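You operate a simulated robot arm through the tools that you are given. There is no shell and no other tool. Be economical: measure what you need, move in short steps, check, and stop when the job is done.

Carry out the task below with a simulated robot arm. There is one attempt and no reset: what you move stays moved.

JOB
Put things in order on the worktop. At the end: the grey stone pestle stands where the soy sauce bottle stood; the silver steel dipper is on the white slaw tub; the beige plant marker (marked "RADISH") from the worktop stands where the grey stone pestle stood; the soy sauce bottle is in the blue bowl; whatever was shut is shut again. Leave all else as you found it, and nothing knocked over.
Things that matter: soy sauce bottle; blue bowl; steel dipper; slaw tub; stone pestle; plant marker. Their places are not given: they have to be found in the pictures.

Only the result counts: the job must be done as asked and must still hold three seconds after the hand-in. Knocking over, shifting, dropping, spilling or breaking anything else fails it.

ROBOT AND FRAMES
A 7-joint arm with a two-finger parallel gripper, fixed in place. Base frame: the origin is at the foot of the arm, x ahead of it, y to its left, z up; the work surface is at about z = 0. Readings come in mm, rad, newtons and seconds.
With the tool pointing down near the work surface it reaches from about 220 to 580 mm from the base axis. Its first joint turns from -1.152 to 1.152 rad. Payload 2.5 kg.
Tool frame: the origin (TCP) lies between the finger pads and is the grasp point; the fingertips stand 23 mm ahead of it; z points along the fingers, y is the line along which they close. The gripper opens to 94 mm. The fingers are 38 mm wide and 10 mm thick; the gripper's body (54 by 96 mm) begins 39 mm behind the TCP.
Orientation is that of the tool frame in the base frame, as [roll, pitch, yaw] about the fixed x, y, z axes, in that order (R = Rz(yaw) Ry(pitch) Rx(roll)). With the fingers straight down and closing along the base's y, the tool's x points along the base's -x, its y along +y and its z along -z.

CONTROLS
- The arm moves only by the tool move_arm. Its argument "deltas" is text: rows parted by semicolons, each of 6 numbers parted by spaces: the shift along the tool's x, y, z in units of 20 mm (1.0 is 20 mm), then the turn, a rotation vector about the tool's x, y, z in units of 4 degrees (1.0 is 4 degrees). In form: x y z rx ry rz; .... A call has 1 to 12 rows; each row shifts and turns the commanded pose from where the row before left it, along the tool's axes as they then stand. "hand" is the gripper command, from -1 (fully open) to 1 (shut), values between in proportion, set as the call begins (left out, the last holds). A call with a number of a shift or a turn outside -1 to 1 is refused whole. A row lasts 0.2 s, in which the tool goes at most 50 mm and 0.15 rad; a call with a longer step from one row to the next is refused whole, and so is a gripper value outside its range. Where a pose cannot be reached the arm comes as near as it can. A force on the tool above 40 N (or 10 N above the force at the start of the call, whichever is more), or a blocked arm, ends the call early, and 0.2 s more pass. The fingers move at their own pace (about 108 mm/s each) and stop on an object; they squeeze with about 40 N. The grip force told is the motor's: it shows also when the fingers shut on nothing. Time passes only in rows, and 0.2 s behind the last, so rows that do not move let the fingers close. It gives the time, the measured TCP pose, the force on the tool (base axes), the opening and the grip force at its end, in the units of the frame above (readings bear some noise), and new pictures: "views" is both (left out), scene, wrist or none.
- Cameras (640 x 400 px; columns grow to the right, rows downward): "scene" is fixed at [105.7, -397.1, 548.9]; the picture's right is [0.92, -0.39, 0.00], its down [-0.21, -0.50, -0.84] and it looks along [0.33, 0.77, -0.54] (base axes); focal length 214 px, centre (320, 200). "wrist" rides on the gripper at [-39, 0, -44] in the tool frame; the picture's right is [0.00, -1.00, 0.00], its down [0.97, 0.00, -0.24] and it looks along [0.24, 0.00, 0.97] (tool axes); focal length 218 px, centre (320, 200).
- locate(camera, pixels): for up to 12 pixels [column, row] of the newest picture of that camera ("zoom" is the newest enlarged one), the place [x, y, z] in the base frame of the surface seen there, good to about 3 mm. No time passes.
- zoom(camera, box): a new picture of the part [left, top, right, bottom] of that camera's present view, enlarged. No time passes.
- hand_in(): hands the job in; it is judged then, once.

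Work in short steps. Measure before you move; look again where a grasp or a placing could have gone wrong, and mend it. You have 80 turns and 120 pictures in all, those below and enlarged ones among them. Open the gripper and draw the arm clear of the work before you hand the job in, unless the task says otherwise; then end with one line.

The tools are called as a command line: name --argument value ..., lists and objects as JSON in quotes. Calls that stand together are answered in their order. move_arm: Moves the arm, as the interface text tells. Its arguments: {"type":"object","properties":{"deltas":{"type":"string"},"hand":{"type":"number"},"views":{"type":"string","enum":["both","scene","wrist","none"]}},"required":["deltas"]} The other tools are called the same way: locate (camera, pixels) gives the place of the surface under pixels of a picture; zoom (camera, box) takes an enlarged picture of a part of a camera's view; hand_in () hands the job in.

At the start:

```text
time_s: 0.0
tcp_pos: [265.3, 302.2, 381.8]
orientation: [-3.141, 0.0, 3.142]
wrist_force: [-0.4, 0.1, 0.0]
grip_width: 94.0
finger_force: 0.0
```

scene: 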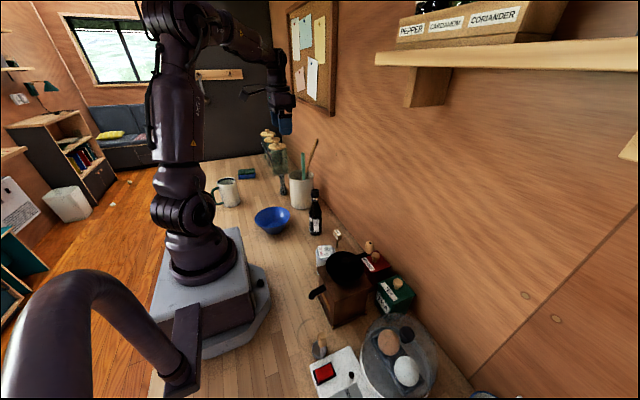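
wrist: 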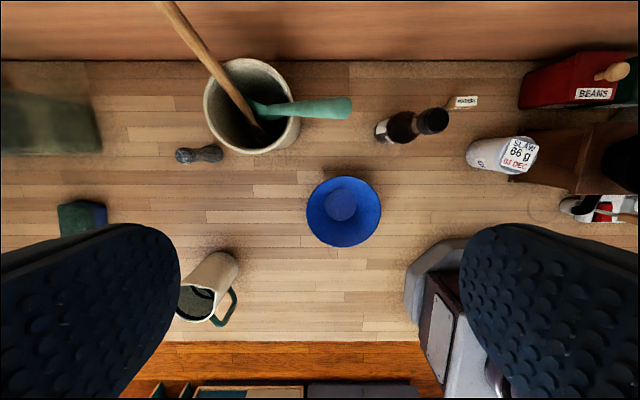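

The wrist view shows the blue bowl (343,210), soy bottle (410,125), a small marker (463,101), the slaw tub (505,153) and a grey pestle-like thing (198,155). I zoom in on these areas to find the dipper and marker.

zoom --camera "scene" --box '[280, 180, 440, 280]'

zoom --camera "scene" --box '[280, 270, 472, 390]'

zoom --camera "scene" --box '[200, 110, 360, 210]'

zoom --camera "wrist" --box '[352, 50, 640, 230]'

locate --camera "wrist" --pixels '[[343, 210], [380, 130], [432, 120], [463, 101], [450, 108], [517, 150], [475, 155], [185, 155], [212, 153], [180, 156], [575, 207], [220, 280]]'

```text
4.00 times, centred on (360, 230) of scene
```

zoom: 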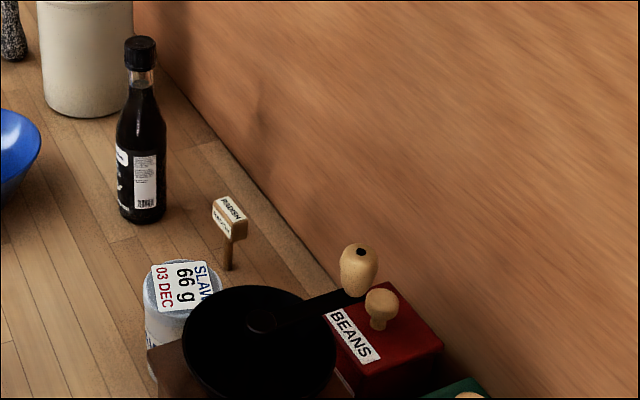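

```text
3.33 times, centred on (376, 330) of scene
```

zoom: 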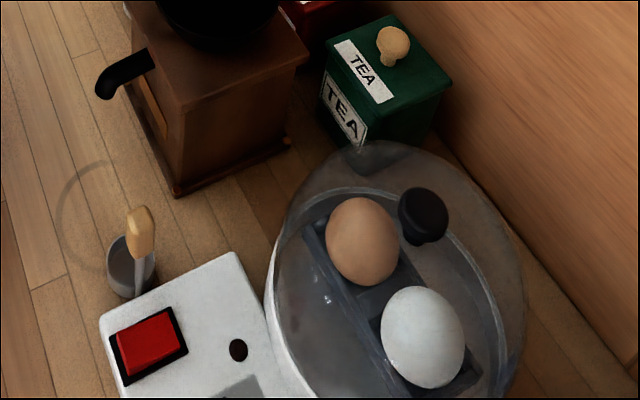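

```text
4.00 times, centred on (280, 160) of scene
```

zoom: 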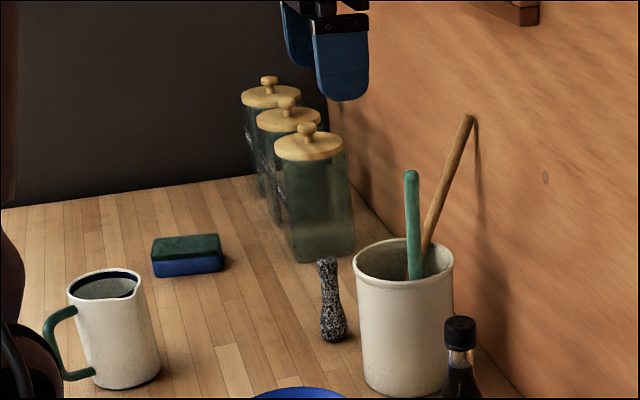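

```text
2.22 times, centred on (496, 140) of wrist
```

zoom: 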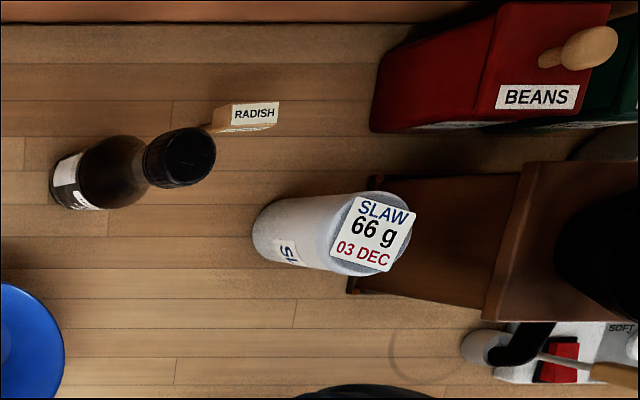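

```text
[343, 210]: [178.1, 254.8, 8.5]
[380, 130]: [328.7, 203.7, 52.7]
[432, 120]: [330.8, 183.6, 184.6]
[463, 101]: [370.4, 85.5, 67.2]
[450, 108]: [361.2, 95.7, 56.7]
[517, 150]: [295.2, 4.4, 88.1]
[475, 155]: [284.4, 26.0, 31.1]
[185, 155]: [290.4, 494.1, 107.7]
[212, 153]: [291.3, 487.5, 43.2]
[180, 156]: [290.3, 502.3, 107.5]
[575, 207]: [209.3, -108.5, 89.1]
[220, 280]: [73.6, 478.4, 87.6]
```

Newest zoom shows the bottle cap near (187,155), marker top (255,115) and tub label (372,235); I measure them in more detail.

locate --camera "zoom" --pixels '[[190, 155], [176, 155], [208, 155], [190, 135], [190, 180], [235, 115], [275, 110], [255, 122], [255, 105], [340, 225], [405, 230], [375, 265]]'

zoom --camera "wrist" --box '[160, 120, 240, 170]'

zoom --camera "scene" --box '[300, 320, 348, 350]'

```text
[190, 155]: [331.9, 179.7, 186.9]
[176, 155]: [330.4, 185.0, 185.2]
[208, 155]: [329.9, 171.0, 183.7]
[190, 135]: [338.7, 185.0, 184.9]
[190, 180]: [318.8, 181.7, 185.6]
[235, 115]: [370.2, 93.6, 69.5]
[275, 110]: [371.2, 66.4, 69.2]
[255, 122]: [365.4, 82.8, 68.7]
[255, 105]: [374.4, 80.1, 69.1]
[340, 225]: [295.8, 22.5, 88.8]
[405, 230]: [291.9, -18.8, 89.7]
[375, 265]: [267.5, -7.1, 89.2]
```

```text
8.00 times, centred on (200, 145) of wrist
```

zoom: 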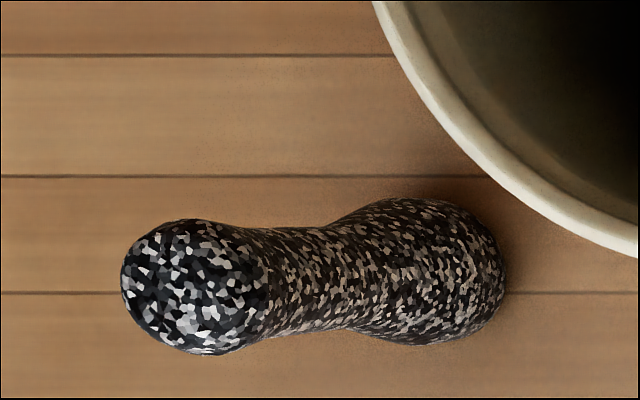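

```text
13.33 times, centred on (324, 335) of scene
```

zoom: 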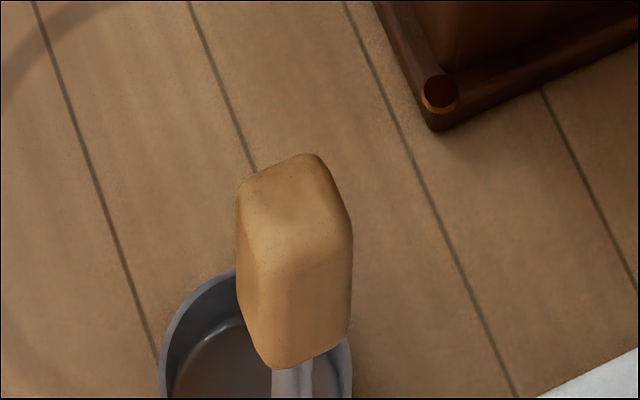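

The dipper stands upright with a wooden grip at zoom (295,200); I measure its grip and cup, plus the pestle and worktop around it.

locate --camera "zoom" --pixels '[[295, 195], [245, 195], [345, 210], [270, 255], [305, 160], [290, 330], [295, 385], [165, 370], [225, 280], [240, 370], [440, 90]]'

locate --camera "wrist" --pixels '[[184, 155], [176, 155], [192, 155], [184, 149], [184, 163], [221, 152], [222, 155], [206, 100], [230, 147], [299, 105], [307, 210], [380, 210]]'

zoom --camera "scene" --box '[290, 310, 370, 360]'

```text
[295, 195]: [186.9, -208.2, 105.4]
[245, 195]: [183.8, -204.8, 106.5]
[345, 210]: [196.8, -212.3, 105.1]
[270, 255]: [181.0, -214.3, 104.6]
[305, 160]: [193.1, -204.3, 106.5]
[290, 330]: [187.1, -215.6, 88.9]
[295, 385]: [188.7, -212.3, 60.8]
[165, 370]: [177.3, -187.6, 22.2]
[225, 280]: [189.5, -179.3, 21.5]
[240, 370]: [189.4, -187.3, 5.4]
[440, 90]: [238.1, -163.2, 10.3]
```

```text
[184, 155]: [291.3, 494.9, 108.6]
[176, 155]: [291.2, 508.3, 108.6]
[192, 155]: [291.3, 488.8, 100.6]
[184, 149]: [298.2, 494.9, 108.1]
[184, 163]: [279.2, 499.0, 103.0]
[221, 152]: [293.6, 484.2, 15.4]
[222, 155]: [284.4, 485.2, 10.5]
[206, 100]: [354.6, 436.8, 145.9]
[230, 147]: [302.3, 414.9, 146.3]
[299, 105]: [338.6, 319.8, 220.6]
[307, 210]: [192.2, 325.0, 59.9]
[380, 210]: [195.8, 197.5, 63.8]
```

```text
8.00 times, centred on (330, 335) of scene
```

zoom: 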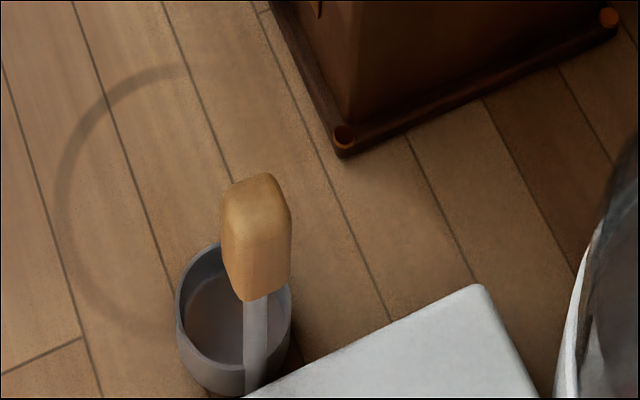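

Now I measure the wall, shelf and bowl rims, then move above the bottle at a high z.

locate --camera "scene" --pixels '[[378, 58], [410, 102], [600, 50], [345, 210], [272, 221], [262, 230], [300, 175], [400, 20], [335, 233], [338, 244], [371, 246], [440, 150]]'

move_arm --deltas "-0.6 -1 0.5 0 0 0;-0.6 -1 0.5 0 0 0;-0.6 -1 0.5 0 0 0;-0.5 -1 0.5 0 0 0;-0.5 -1 0.5 0 0 0;-0.45 -1 0.5 0 0 0;0 -0.15 0 0 0 0" --hand -1

```text
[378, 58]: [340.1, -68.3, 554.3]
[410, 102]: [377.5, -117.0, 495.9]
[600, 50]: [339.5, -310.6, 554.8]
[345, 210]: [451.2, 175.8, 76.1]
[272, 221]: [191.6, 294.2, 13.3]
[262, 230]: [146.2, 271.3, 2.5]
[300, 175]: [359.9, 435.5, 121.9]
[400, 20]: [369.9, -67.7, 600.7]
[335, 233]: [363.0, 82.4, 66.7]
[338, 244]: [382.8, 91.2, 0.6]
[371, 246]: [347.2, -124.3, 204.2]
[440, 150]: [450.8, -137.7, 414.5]
```

```text
time_s: 1.6
tcp_pos: [331.2, 176.4, 321.5]
orientation: [-3.141, 0.002, 3.141]
wrist_force: [-0.2, 0.2, -0.3]
grip_width: 94.2
finger_force: 0.1
```

scene: 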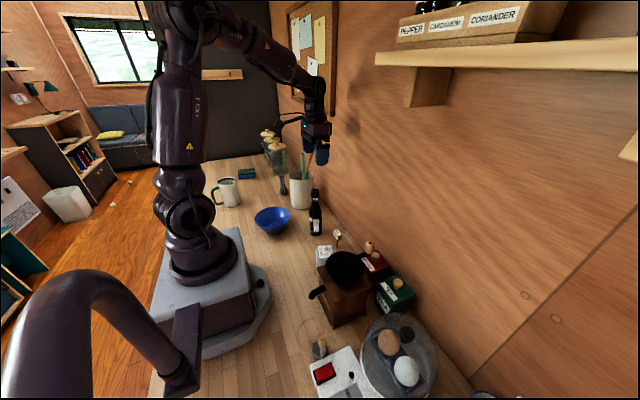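
wrist: 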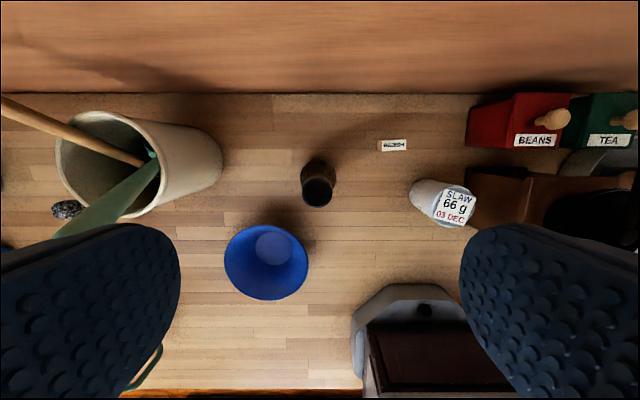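

The cap is at (320,192) and marker at (394,145); I zoom in to measure cap, marker, tub and bowl.

zoom --camera "wrist" --box '[280, 120, 480, 245]'

locate --camera "zoom" --pixels '[[125, 225], [80, 225], [172, 225], [125, 187], [125, 270], [110, 140], [325, 78], [405, 78], [365, 67], [365, 92]]'

locate --camera "wrist" --pixels '[[226, 265], [307, 262], [262, 226], [270, 299], [274, 248], [257, 248], [292, 248], [274, 233], [274, 264], [436, 202], [475, 208], [456, 226]]'

```text
3.20 times, centred on (380, 182) of wrist
```

zoom: 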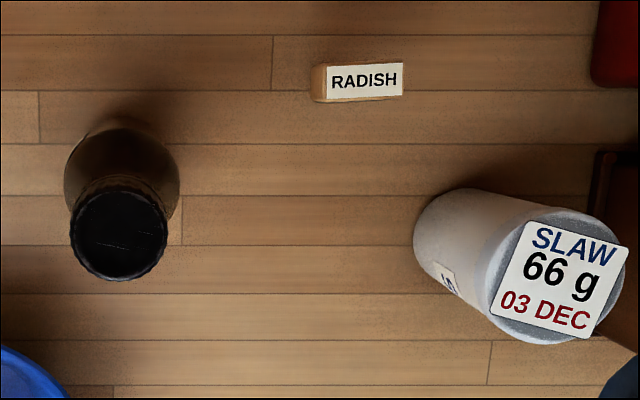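

```text
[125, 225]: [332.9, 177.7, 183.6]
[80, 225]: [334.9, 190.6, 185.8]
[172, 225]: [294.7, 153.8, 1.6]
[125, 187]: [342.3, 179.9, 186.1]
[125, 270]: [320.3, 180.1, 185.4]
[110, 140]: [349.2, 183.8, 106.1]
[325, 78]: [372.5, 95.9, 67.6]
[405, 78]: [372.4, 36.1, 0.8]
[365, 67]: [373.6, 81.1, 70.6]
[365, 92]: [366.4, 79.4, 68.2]
```

```text
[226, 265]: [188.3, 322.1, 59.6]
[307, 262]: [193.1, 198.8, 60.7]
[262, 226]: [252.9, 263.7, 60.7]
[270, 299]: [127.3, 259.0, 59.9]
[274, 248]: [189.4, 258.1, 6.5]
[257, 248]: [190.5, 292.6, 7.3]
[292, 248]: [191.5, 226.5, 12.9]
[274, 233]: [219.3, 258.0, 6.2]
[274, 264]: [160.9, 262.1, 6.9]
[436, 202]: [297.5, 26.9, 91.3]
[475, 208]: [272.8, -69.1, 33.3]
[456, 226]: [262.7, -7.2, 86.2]
```

The cap centre is about (331.5,179,186). I shift +y 2.5 mm and descend to z≈168.

move_arm --deltas "0 0.12 1 0 0 0;0 0 1 0 0 0;0 0 1 0 0 0;0 0 1 0 0 0;0 0 1 0 0 0;0 0 1 0 0 0;0 0 1 0 0 0;0 0 0.65 0 0 0;0 0 0 0 0 0" --views "wrist"

```text
time_s: 3.6
tcp_pos: [331.8, 180.4, 169.1]
orientation: [3.141, 0.001, -3.141]
wrist_force: [0.3, 0.9, -0.2]
grip_width: 94.2
finger_force: 0.0
```

wrist: 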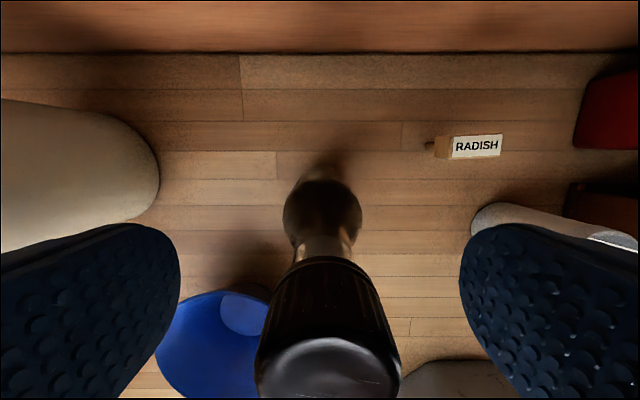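

The cap is between the pads; I close.

move_arm --deltas "0 0 0 0 0 0;0 0 0 0 0 0;0 0 0 0 0 0" --hand 1 --views "wrist"

```text
time_s: 4.4
tcp_pos: [330.8, 181.0, 170.0]
orientation: [-3.141, 0.001, -3.141]
wrist_force: [0.2, 0.1, -0.1]
grip_width: 27.3
finger_force: 39.5
```

wrist: 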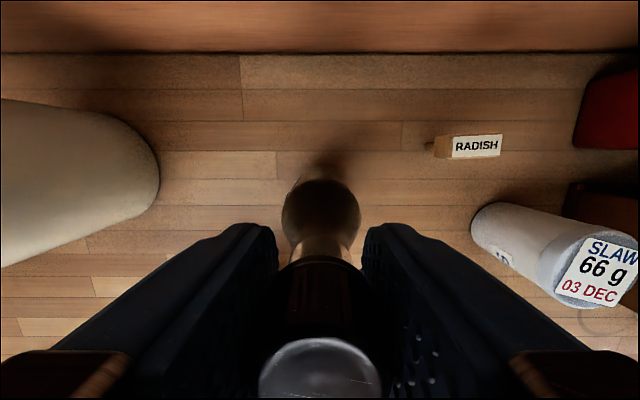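

Held at 27 mm width. Lift 90 mm, then carry to above the bowl at (190,260).

move_arm --deltas "0 0 -0.5 0 0 0;0 0 -1 0 0 0;0 0 -1 0 0 0;0 0 -1 0 0 0;0 0 -1 0 0 0;0.5 0.2 -0.2 0 0 0;1 0.5 0 0 0 0;1 0.6 0 0 0 0;1 0.6 0 0 0 0;1 0.6 0 0 0 0;1 0.6 0 0 0 0" --views "none"

move_arm --deltas "1 0.6 0 0 0 0;0.5 0.25 0 0 0 0;0 0 0 0 0 0"

```text
time_s: 6.8
tcp_pos: [220.9, 244.6, 262.5]
orientation: [3.14, 0.001, -3.141]
wrist_force: [0.3, 0.5, -2.2]
grip_width: 26.8
finger_force: 40.2
```

```text
time_s: 7.6
tcp_pos: [189.4, 261.2, 264.0]
orientation: [3.141, -0.001, -3.141]
wrist_force: [0.7, 0.0, -2.3]
grip_width: 26.9
finger_force: 40.0
```

scene: 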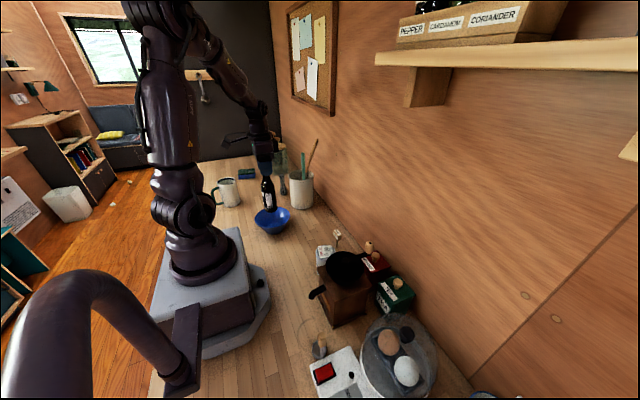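
wrist: 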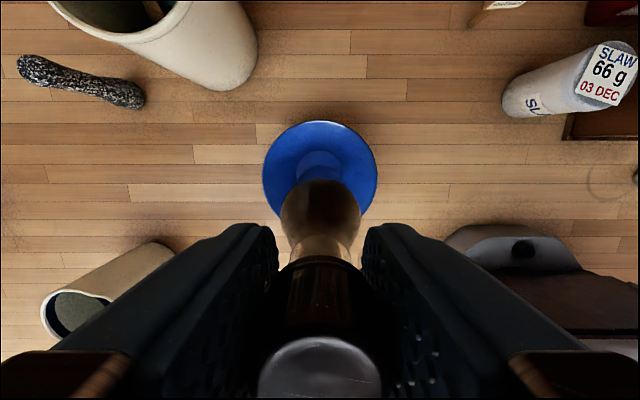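

The bottle is centred over the bowl. I lower it, with the final millimetres slow (target TCP z ≈ 177).

move_arm --deltas "0 0 1 0 0 0;0 0 1 0 0 0;0 0 1 0 0 0;0 0 0.75 0 0 0;0 0 0.25 0 0 0;0 0 0.1 0 0 0;0 0 0.1 0 0 0;0 0 0 0 0 0"

zoom --camera "scene" --box '[232, 160, 312, 240]'

```text
time_s: 9.4
tcp_pos: [191.5, 259.6, 178.2]
orientation: [3.141, 0.0, -3.141]
wrist_force: [0.3, -0.2, -3.7]
grip_width: 27.0
finger_force: 40.0
```

scene: 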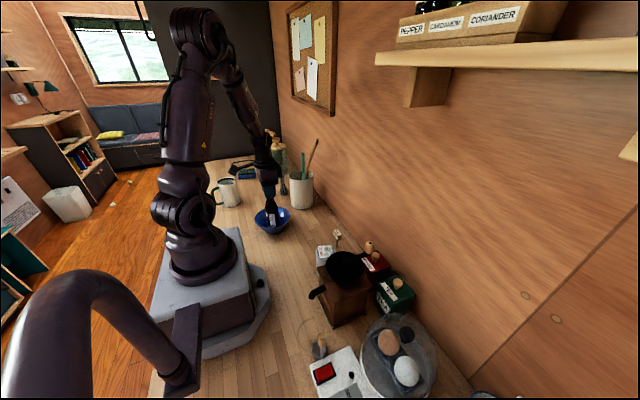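
wrist: 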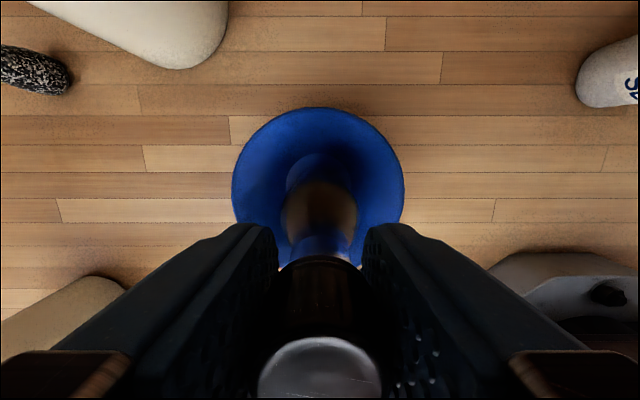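

```text
5.00 times, centred on (272, 200) of scene
```

zoom: 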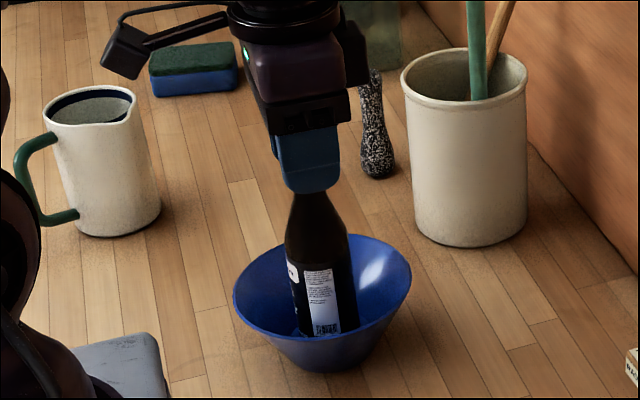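

Force is growing slightly (−3.7 N), so contact is near; I go down 1–2 mm more.

move_arm --deltas "0 0 0.06 0 0 0;0 0 0 0 0 0" --views "none"

```text
time_s: 10.0
tcp_pos: [190.2, 259.6, 176.6]
orientation: [3.141, 0.0, 3.142]
wrist_force: [-0.3, 0.7, 2.2]
grip_width: 26.9
finger_force: 40.0
```

Contact is made (force reversed to +2.2 N). I release and rise.

move_arm --deltas "0 0 0 0 0 0;0 0 0 0 0 0;0 0 0 0 0 0;0 0 -0.5 0 0 0;0 0 -1 0 0 0;0 0 -1 0 0 0;0 0 -1 0 0 0;0 0 -1 0 0 0" --hand -1

```text
time_s: 11.8
tcp_pos: [189.4, 261.8, 269.9]
orientation: [3.142, 0.001, -3.141]
wrist_force: [0.4, -0.2, 0.0]
grip_width: 93.8
finger_force: 0.1
```

scene: 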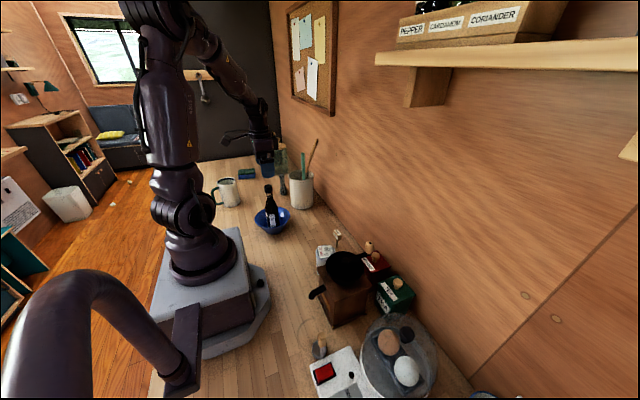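
wrist: 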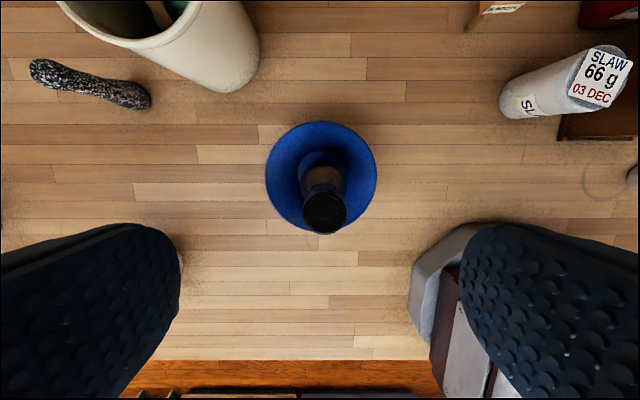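

The bottle stands in the bowl. I check the spoon tops in the crock before travelling to the pestle.

locate --camera "scene" --pixels '[[315, 141], [303, 154], [303, 165]]'

move_arm --deltas "0 0 -1 0 0 0;0 0 -1 0 0 0;-0.2 1 -0.8 0 0 0;-0.3 1 0 0 0 0;-0.3 1 0 0 0 0;-0.3 1 0 0 0 0;-0.3 1 0 0 0 0;-0.3 1 0 0 0 0;-0.3 1 0 0 0 0;-0.5 1 0 0 0 0;-0.5 1 0 0 0 0" --views "none"

```text
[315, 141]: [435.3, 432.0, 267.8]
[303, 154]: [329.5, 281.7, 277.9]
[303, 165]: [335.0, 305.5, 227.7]
```

```text
time_s: 14.2
tcp_pos: [251.7, 439.2, 323.8]
orientation: [-3.141, -0.002, -3.141]
wrist_force: [-0.2, 1.2, 0.6]
grip_width: 93.9
finger_force: 0.1
```

Continue to above the pestle at (290,497).

move_arm --deltas "-0.6 1 0 0 0 0;-0.6 1 0.5 0 0 0;-0.7 0.9 1 0 0 0;0 0 1 0 0 0;0 0 1 0 0 0;0 0 0 0 0 0"

```text
time_s: 15.6
tcp_pos: [288.3, 500.3, 253.4]
orientation: [3.141, -0.002, -3.141]
wrist_force: [0.0, 0.1, 0.0]
grip_width: 94.3
finger_force: 0.1
```

scene: 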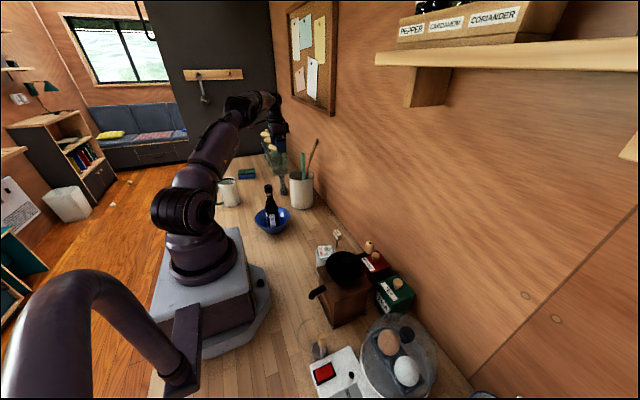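
wrist: 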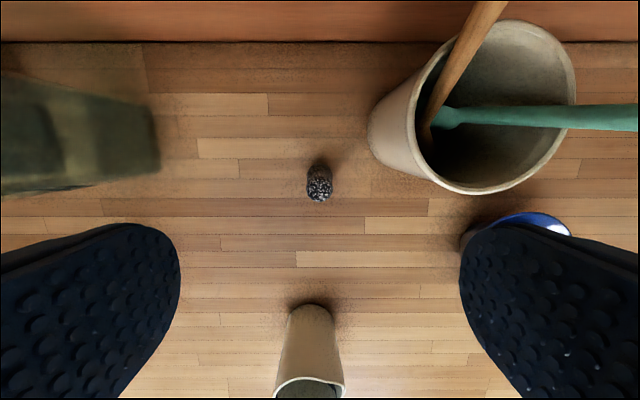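

The pestle top is at (320,184). I measure it, the jar at (155,160) and jug, before descending.

zoom --camera "wrist" --box '[296, 155, 344, 215]'

locate --camera "wrist" --pixels '[[320, 184], [308, 184], [332, 184], [320, 172], [320, 199], [310, 171], [331, 171], [158, 150], [80, 80], [375, 130], [400, 160], [440, 184]]'

```text
6.67 times, centred on (320, 185) of wrist
```

zoom: 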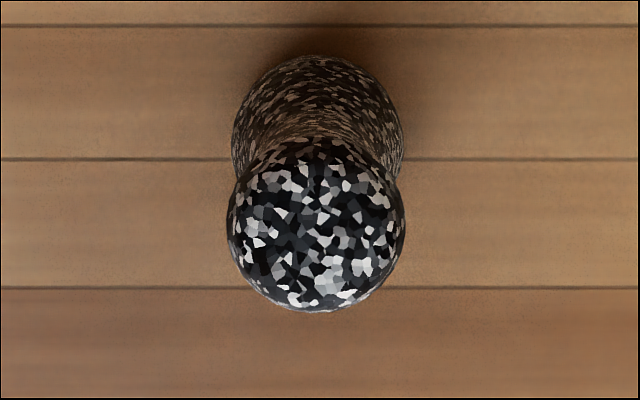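

```text
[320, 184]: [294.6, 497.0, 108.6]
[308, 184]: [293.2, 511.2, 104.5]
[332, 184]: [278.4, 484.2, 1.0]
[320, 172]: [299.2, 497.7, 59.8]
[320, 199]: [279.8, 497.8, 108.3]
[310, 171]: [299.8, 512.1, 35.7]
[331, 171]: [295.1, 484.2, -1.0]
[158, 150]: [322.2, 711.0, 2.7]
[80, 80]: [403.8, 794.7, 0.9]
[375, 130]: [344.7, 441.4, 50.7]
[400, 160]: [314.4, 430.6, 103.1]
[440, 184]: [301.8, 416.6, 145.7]
```

Pestle centre ≈ (290.5,497.5), top 109. I narrow the opening to ~60 mm and descend to z≈92.

move_arm --deltas "-0.1 -0.1 1 0 0 0;0 0 1 0 0 0;0 0 1 0 0 0;0 0 1 0 0 0;0 0 1 0 0 0;0 0 1 0 0 0;0 0 1 0 0 0;0 0 1 0 0 0;0 0 0.07 0 0 0;0 0 0 0 0 0" --hand -0.3 --views "wrist"

```text
time_s: 17.8
tcp_pos: [290.5, 497.5, 90.3]
orientation: [3.141, 0.0, 3.141]
wrist_force: [0.0, 0.3, 0.2]
grip_width: 60.9
finger_force: 0.1
```

wrist: 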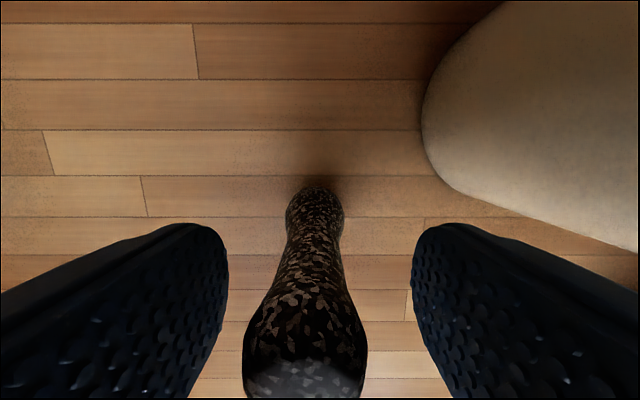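

The pestle sits ~3 mm to +y of centre (top at (305,370)); I shift +2.5 mm and close.

move_arm --deltas "0 0.12 0 0 0 0;0 0 0 0 0 0" --views "none"

move_arm --deltas "0 0 0 0 0 0;0 0 0 0 0 0;0 0 0 0 0 0" --hand 1 --views "wrist"

```text
time_s: 18.4
tcp_pos: [292.0, 500.6, 91.2]
orientation: [-3.14, 0.002, 3.142]
wrist_force: [0.6, -0.2, 0.2]
grip_width: 61.3
finger_force: 0.0
```

```text
time_s: 19.2
tcp_pos: [290.8, 500.1, 91.6]
orientation: [-3.141, 0.001, 3.141]
wrist_force: [0.3, 0.9, -0.1]
grip_width: 23.0
finger_force: 40.0
```

wrist: 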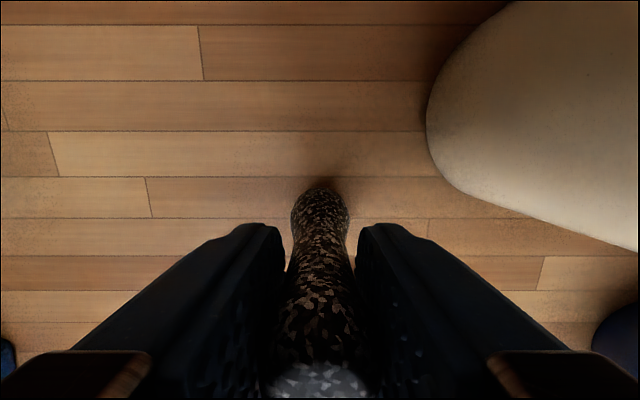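

Pestle held at 23 mm width, TCP z 91.5. I lift and retrace the high route, keeping away from the spoons and above the bottle.

move_arm --deltas "0 0 -0.5 0 0 0;0 0 -1 0 0 0;0 0 -1 0 0 0;0 0 -1 0 0 0;0 0 -1 0 0 0;0 0 -1 0 0 0;0 0 -1 0 0 0;0 0 -1 0 0 0;0.3 -0.6 -1 0 0 0;0.5 -0.8 -1 0 0 0;0.5 -0.8 -1 0 0 0;0.5 -0.8 -1 0 0 0" --views "none"

move_arm --deltas "0.3 -1 -0.8 0 0 0;0.3 -1 0 0 0 0;0.3 -1 0 0 0 0;0.3 -1 0 0 0 0;0.2 -1 0 0 0 0;0 -1 0 0 0 0;0 -1 0 0 0 0;0 -1 0 0 0 0;0 -1 0 0 0 0;0 -1 0 0 0 0;-0.2 -1 0 0 0 0;-0.5 -1 0 0 0 0"

```text
time_s: 21.8
tcp_pos: [254.2, 436.1, 323.3]
orientation: [3.141, 0.001, 3.141]
wrist_force: [0.6, -0.5, -3.2]
grip_width: 23.2
finger_force: 40.0
```

```text
time_s: 24.4
tcp_pos: [243.3, 198.7, 338.5]
orientation: [3.141, -0.001, -3.141]
wrist_force: [-0.6, -0.1, -2.2]
grip_width: 22.8
finger_force: 40.1
```

scene: 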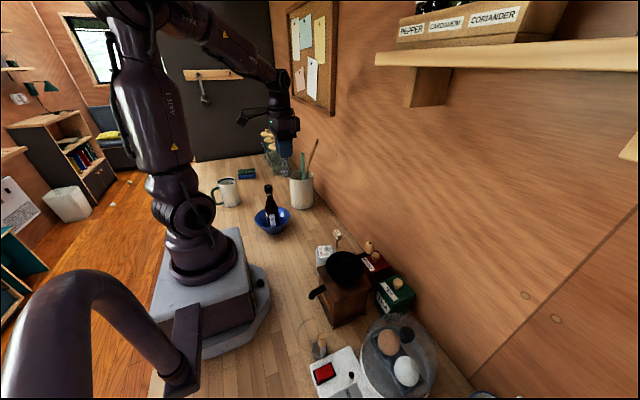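
wrist: 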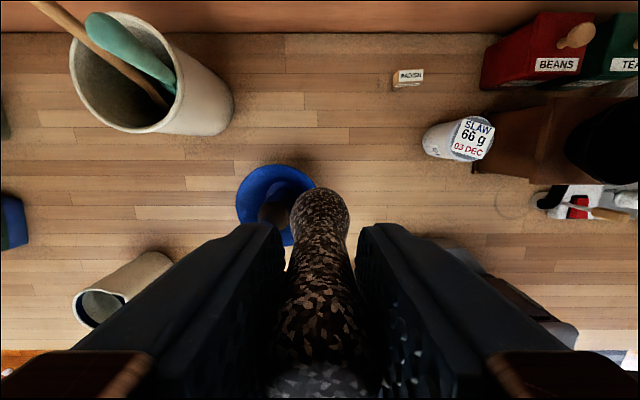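

Path is clear. I go to (331,180) and descend part of the way.

move_arm --deltas "-1 -0.4 0 0 0 0;-1 -0.3 0 0 0 0;-1 -0.2 0 0 0 0;-1 0 0 0 0 0;-0.4 0 1 0 0 0;0 0 1 0 0 0;0 0 1 0 0 0;0 0 1 0 0 0;0 0 1 0 0 0;0 0 1 0 0 0;0 0 1 0 0 0;0 0 1 0 0 0" --views "none"

move_arm --deltas "0 0 1 0 0 0;0 0 1 0 0 0;0 0 1 0 0 0;0 0 0.5 0 0 0;0 0 0 0 0 0"

```text
time_s: 27.0
tcp_pos: [327.5, 180.6, 177.9]
orientation: [3.14, 0.001, -3.141]
wrist_force: [0.4, 0.3, -2.4]
grip_width: 22.8
finger_force: 40.1
```

```text
time_s: 28.2
tcp_pos: [329.9, 181.2, 107.3]
orientation: [-3.141, -0.001, 3.141]
wrist_force: [0.6, 0.5, -2.6]
grip_width: 22.7
finger_force: 40.4
```

scene: 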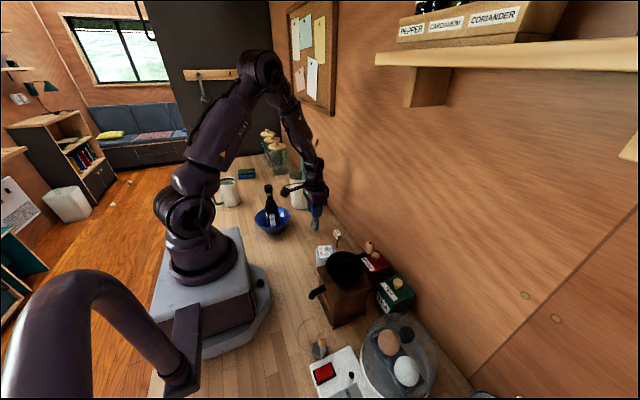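
wrist: 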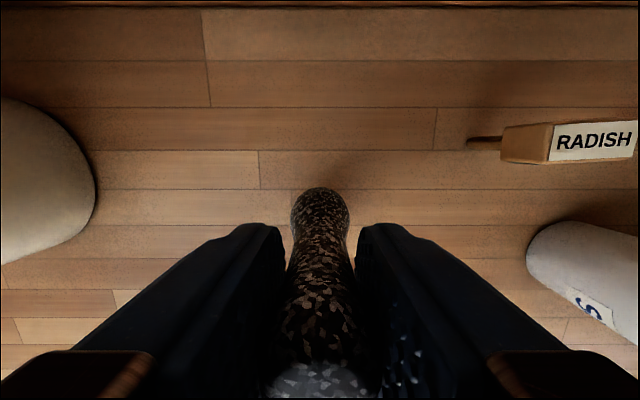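

Lower slowly toward TCP z≈91.5.

move_arm --deltas "0 0 0.5 0 0 0;0 0 0.15 0 0 0;0 0 0.1 0 0 0;0 0 0 0 0 0" --views "none"

```text
time_s: 29.2
tcp_pos: [328.7, 181.3, 92.8]
orientation: [3.141, -0.001, -3.141]
wrist_force: [-0.5, -1.0, -2.1]
grip_width: 22.8
finger_force: 40.1
```

move_arm --deltas "-0.05 0 0.06 0 0 0;0 0 0.04 0 0 0;0 0 0 0 0 0" --views "none"

```text
time_s: 30.0
tcp_pos: [328.1, 179.8, 91.7]
orientation: [3.141, 0.001, -3.141]
wrist_force: [-2.4, -0.3, 3.8]
grip_width: 22.6
finger_force: 40.3
```

Contact (force +3.8 N). I release and rise straight up.

move_arm --deltas "0 0 0 0 0 0;0 0 0 0 0 0;0 0 0 0 0 0;0 0 -0.5 0 0 0;0 0 -1 0 0 0;0 0 -1 0 0 0;0 0 -1 0 0 0;0 0 -1 0 0 0;0 0 -1 0 0 0" --hand -0.3

```text
time_s: 32.0
tcp_pos: [328.4, 181.7, 200.9]
orientation: [3.141, -0.001, -3.141]
wrist_force: [0.1, -0.1, 0.9]
grip_width: 61.1
finger_force: 0.2
```

scene: 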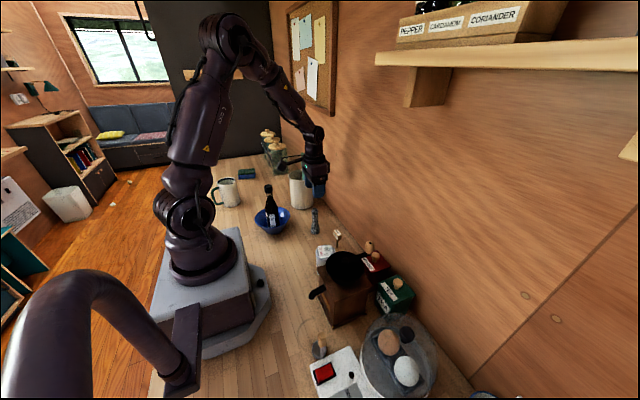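
wrist: 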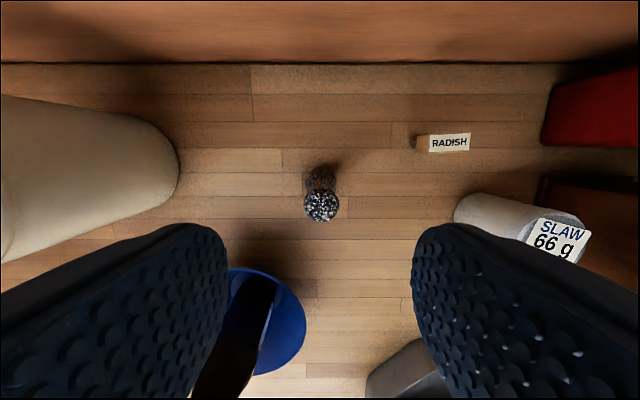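

The pestle stands. Next the marker: zoom in scene and locate its head and foot.

zoom --camera "scene" --box '[322, 222, 354, 252]'

locate --camera "wrist" --pixels '[[431, 143], [468, 142], [450, 136], [450, 149], [413, 143], [419, 143], [320, 205], [322, 175]]'

locate --camera "zoom" --pixels '[[320, 100], [200, 150], [380, 170], [300, 330]]'

```text
13.33 times, centred on (338, 237) of scene
```

zoom: 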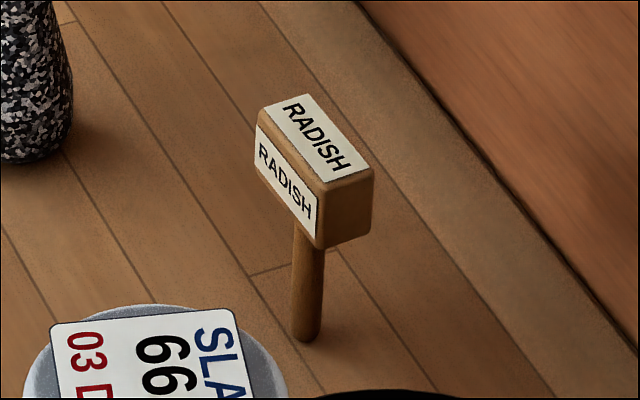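

```text
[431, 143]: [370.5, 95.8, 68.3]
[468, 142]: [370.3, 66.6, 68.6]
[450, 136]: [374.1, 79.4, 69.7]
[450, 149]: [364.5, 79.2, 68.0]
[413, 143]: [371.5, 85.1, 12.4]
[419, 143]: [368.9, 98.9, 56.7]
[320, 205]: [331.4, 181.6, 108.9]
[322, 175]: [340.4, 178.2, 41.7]
```

```text
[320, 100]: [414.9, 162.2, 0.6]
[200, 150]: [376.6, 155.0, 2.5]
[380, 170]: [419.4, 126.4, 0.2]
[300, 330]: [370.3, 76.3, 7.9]
```

The marker head spans y 64–98, x 363–375, z 48–69. I check the clearance to the beans box and move above it.

locate --camera "wrist" --pixels '[[545, 135], [553, 95], [600, 85], [545, 185]]'

move_arm --deltas "-0.4 -1 0 0 0 0;-0.4 -1 0 0 0 0;-0.4 -1 0 0 0 0;-0.4 -1 0 0 0 0;-0.45 -1 0.6 0 0 0;0 0 1 0 0 0;0 0 0 0 0 0" --views "wrist"

```text
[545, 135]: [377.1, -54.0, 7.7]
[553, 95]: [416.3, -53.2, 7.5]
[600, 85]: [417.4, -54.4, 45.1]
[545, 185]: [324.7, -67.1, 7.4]
```

```text
time_s: 33.6
tcp_pos: [369.4, 79.5, 167.3]
orientation: [-3.14, 0.0, 3.141]
wrist_force: [-0.1, -0.4, 0.2]
grip_width: 61.0
finger_force: 0.0
```

wrist: 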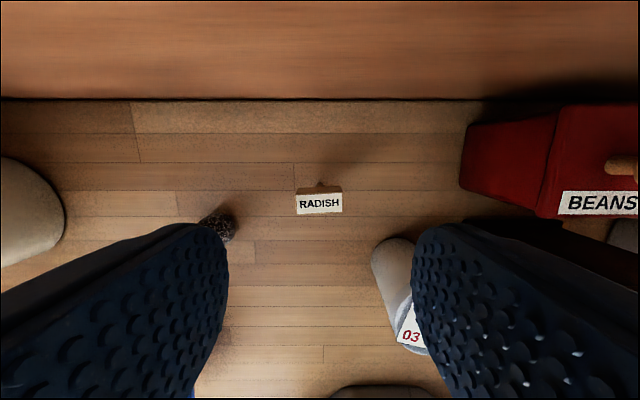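

Marker head at (319,202). I measure its corners for yaw.

zoom --camera "wrist" --box '[288, 175, 352, 215]'

locate --camera "zoom" --pixels '[[105, 215], [530, 205], [110, 370], [540, 350], [320, 280], [330, 70]]'

```text
10.00 times, centred on (320, 195) of wrist
```

zoom: 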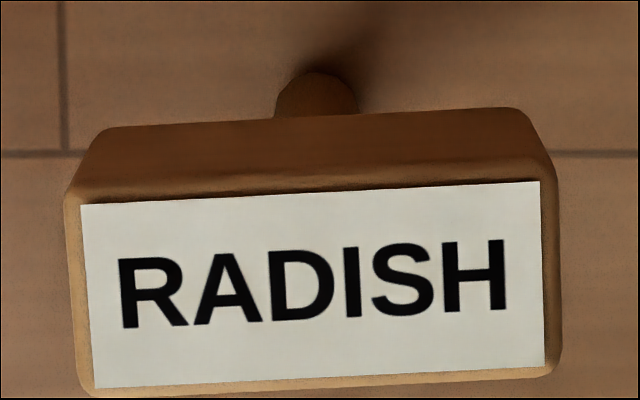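

```text
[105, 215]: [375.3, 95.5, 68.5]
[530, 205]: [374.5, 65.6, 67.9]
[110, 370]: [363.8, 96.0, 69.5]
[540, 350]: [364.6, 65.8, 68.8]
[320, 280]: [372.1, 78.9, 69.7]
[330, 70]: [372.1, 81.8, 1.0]
```

Head is yawed about 2.7°; I turn the tool to match, and descend to z≈59.

move_arm --deltas "0 0.05 1 0 0 -0.67;0 0 1 0 0 0;0 0 1 0 0 0;0 0 1 0 0 0;0 0 1 0 0 0;0 0 0.4 0 0 0;0 0 0 0 0 0" --views "wrist"

```text
time_s: 35.2
tcp_pos: [370.0, 81.3, 62.3]
orientation: [-3.14, 0.0, -3.096]
wrist_force: [-0.8, -0.8, -0.2]
grip_width: 61.0
finger_force: 0.0
```

wrist: 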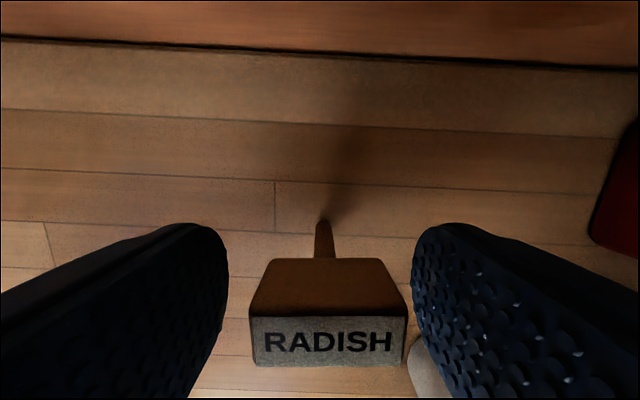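

Aligned; head centre (328,340) is ~1.5 mm right, so I shift slightly, lower 2 mm, and close.

move_arm --deltas "0 -0.08 0.1 0 0 0;0 0 0 0 0 0" --views "none"

move_arm --deltas "0 0 0 0 0 0;0 0 0 0 0 0;0 0 0 0 0 0" --hand 1 --views "wrist"

```text
time_s: 35.8
tcp_pos: [371.2, 80.0, 59.5]
orientation: [3.141, -0.001, -3.094]
wrist_force: [-0.4, 0.0, 0.3]
grip_width: 61.3
finger_force: 0.1
```

```text
time_s: 36.6
tcp_pos: [369.9, 79.1, 59.0]
orientation: [3.141, 0.002, -3.095]
wrist_force: [-0.1, 0.1, 0.1]
grip_width: 32.6
finger_force: 40.6
```

wrist: 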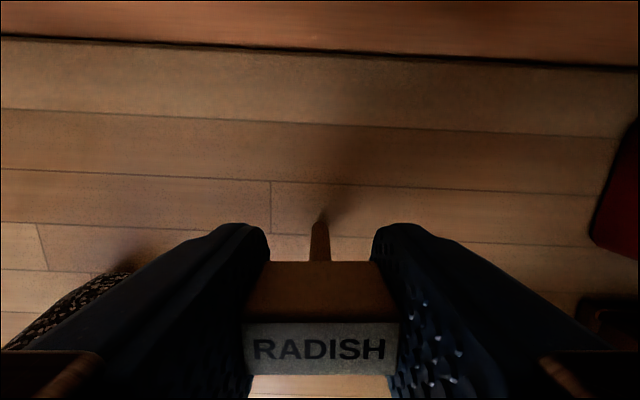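

Held at 32.6 mm (rest height TCP 59). I lift and go back along the same safe route.

move_arm --deltas "0 0 -0.5 0 0 0;0 0 -1 0 0 0;0 0 -1 0 0 0;0 0 -1 0 0 0;0 0 -1 0 0 0;0 0 -1 0 0 0;0 0 -1 0 0 0;0 0 -1 0 0 0;1 0 -1 0 0 0;1 0 -1 0 0 0;1 0 -1 0 0 0;1 0 -1 0 0 0" --views "wrist"

move_arm --deltas "1 0.5 -1 0 0 0.67;1 1 -1 0 0 0;1 1 0 0 0 0;0.5 1 0 0 0 0;0 1 0 0 0 0;0 1 0 0 0 0;0 1 0 0 0 0;0 1 0 0 0 0;0 1 0 0 0 0;0 1 0 0 0 0;0 1 0 0 0 0;0 1 0 0 0 0" --views "none"

```text
time_s: 39.2
tcp_pos: [287.7, 76.7, 288.5]
orientation: [3.141, -0.002, -3.094]
wrist_force: [0.6, -1.0, -0.3]
grip_width: 32.5
finger_force: 40.1
```

wrist: 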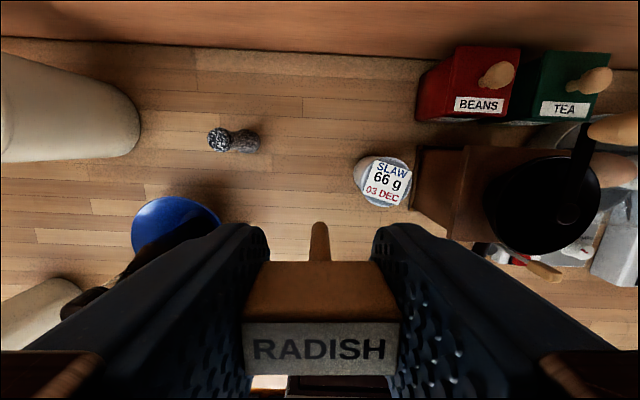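

```text
time_s: 41.8
tcp_pos: [217.1, 307.4, 326.6]
orientation: [-3.141, 0.0, -3.141]
wrist_force: [0.0, -0.2, -0.6]
grip_width: 32.3
finger_force: 40.2
```

Continue to above the pestle's old place (290.5,498.5) and begin descending.

move_arm --deltas "0 1 0 0 0 0;0 1 0 0 0 0;-0.2 1 0 0 0 0;-0.3 1 0 0 0 0;-0.4 1 0 0 0 0;-0.5 1 0 0 0 0;-0.5 1 0 0 0 0;-0.6 1 0 0 0 0;-0.6 1 0.6 0 0 0;-0.58 0.57 1 0 0 0;0 0 1 0 0 0;0 0 1 0 0 0" --views "none"

move_arm --deltas "0 0 1 0 0 0;0 0 1 0 0 0;0 0 1 0 0 0;0 0 1 0 0 0;0 0 1 0 0 0;0 0 1 0 0 0;0 0 1 0 0 0;0 0 1 0 0 0;0 0 0 0 0 0" --views "wrist"

```text
time_s: 44.4
tcp_pos: [295.8, 498.7, 257.7]
orientation: [-3.141, 0.001, 3.141]
wrist_force: [-0.7, 0.1, 0.6]
grip_width: 32.8
finger_force: 40.6
```

```text
time_s: 46.4
tcp_pos: [293.3, 496.1, 94.9]
orientation: [-3.14, 0.0, -3.14]
wrist_force: [-0.5, 0.2, -0.1]
grip_width: 32.7
finger_force: 40.4
```

wrist: 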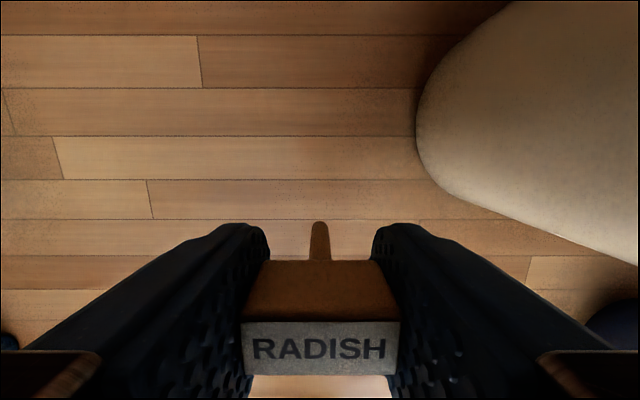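

Correct by −2.5 mm x, +2.5 mm y and lower to just above contact.

move_arm --deltas "0.12 0.12 0.6 0 0 0;0 0 0.6 0 0 0;0 0 0.3 0 0 0;0 0 0.1 0 0 0;0 0 0 0 0 0" --views "none"

```text
time_s: 47.6
tcp_pos: [290.1, 500.2, 66.1]
orientation: [-3.141, 0.001, -3.141]
wrist_force: [-0.8, 0.3, -0.4]
grip_width: 32.3
finger_force: 40.2
```

move_arm --deltas "0 -0.05 0.15 0 0 0;0 0 0.1 0 0 0;0 0 0 0 0 0" --views "none"

```text
time_s: 48.4
tcp_pos: [292.7, 499.2, 59.2]
orientation: [3.142, 0.001, 3.142]
wrist_force: [0.4, 0.1, 0.4]
grip_width: 32.5
finger_force: 40.3
```

At 59.2, no contact force yet; nudge down in 1 mm steps.

move_arm --deltas "0 0 0.04 0 0 0;0 0 0 0 0 0" --views "none"

```text
time_s: 49.0
tcp_pos: [291.8, 499.0, 58.8]
orientation: [-3.141, -0.001, 3.141]
wrist_force: [0.7, 0.0, 0.3]
grip_width: 32.5
finger_force: 40.0
```

move_arm --deltas "0 0 0.05 0 0 0;0 0 0 0 0 0" --views "wrist"

zoom --camera "scene" --box '[250, 150, 330, 210]'

```text
time_s: 49.6
tcp_pos: [292.3, 500.0, 58.8]
orientation: [3.14, 0.002, 3.141]
wrist_force: [-0.5, -2.6, 10.7]
grip_width: 32.6
finger_force: 39.9
```

wrist: 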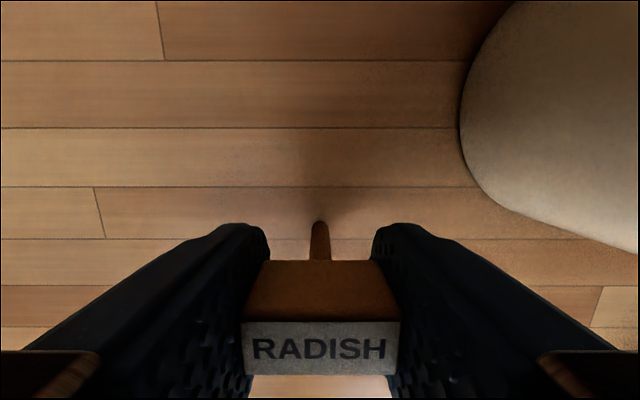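

```text
6.67 times, centred on (290, 180) of scene
```

zoom: 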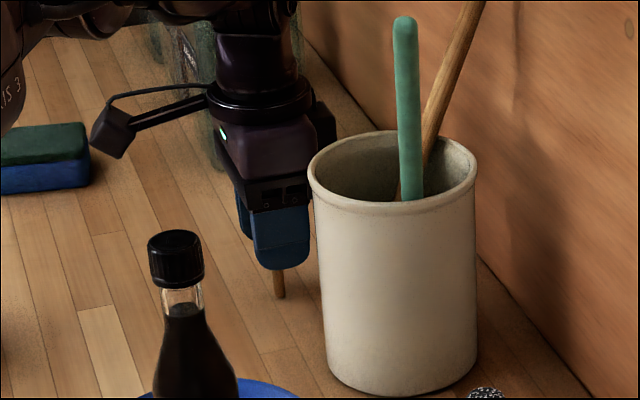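

Firm contact (10.7 N). I ease back 0.6 mm, then open gradually and look.

move_arm --deltas "0 0 -0.03 0 0 0;0 0 0 0 0 0" --views "none"

move_arm --deltas "0 0 0 0 0 0;0 0 0 0 0 0;0 0 0 0 0 0" --hand -0.2 --views "wrist"

```text
time_s: 50.2
tcp_pos: [292.2, 499.6, 59.8]
orientation: [3.14, 0.002, 3.142]
wrist_force: [1.9, 2.5, 8.0]
grip_width: 32.3
finger_force: 40.1
```

```text
time_s: 51.0
tcp_pos: [292.1, 499.8, 58.4]
orientation: [3.14, 0.0, -3.141]
wrist_force: [-0.3, -0.7, 0.2]
grip_width: 56.3
finger_force: 0.0
```

wrist: 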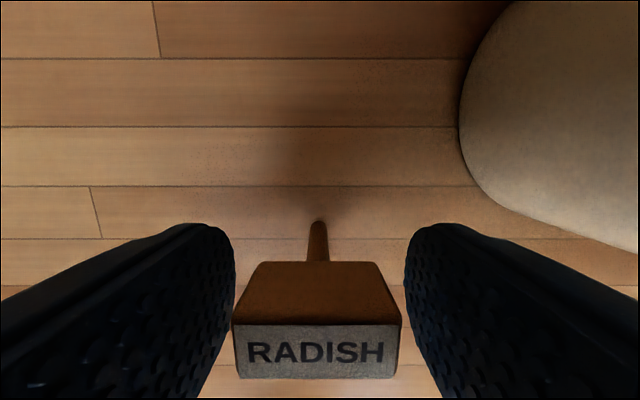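

It stands free. I rise straight up and look.

move_arm --deltas "0 0 -0.4 0 0 0;0 0 -0.8 0 0 0;0 0 -1 0 0 0;0 0 -1 0 0 0;0 0 -1 0 0 0;0 0 -1 0 0 0;0 0 -1 0 0 0;0 0 -1 0 0 0;0 0 -1 0 0 0;0 0 -1 0 0 0" --views "wrist"

locate --camera "wrist" --pixels '[[318, 195], [312, 195]]'

```text
time_s: 53.2
tcp_pos: [289.4, 498.5, 242.6]
orientation: [3.141, 0.0, 3.141]
wrist_force: [-0.8, -0.5, -0.3]
grip_width: 56.0
finger_force: 0.1
```

wrist: 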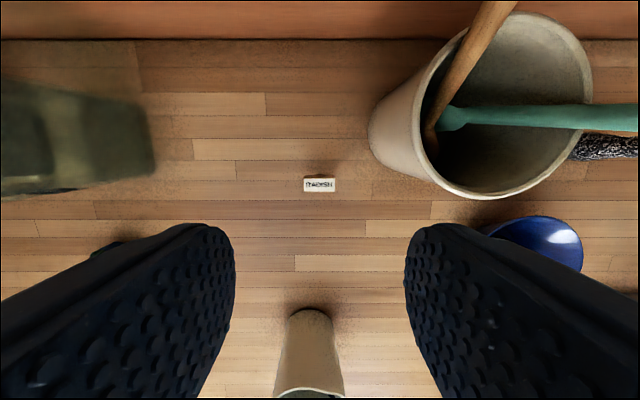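

```text
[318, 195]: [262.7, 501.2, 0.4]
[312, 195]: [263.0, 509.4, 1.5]
```

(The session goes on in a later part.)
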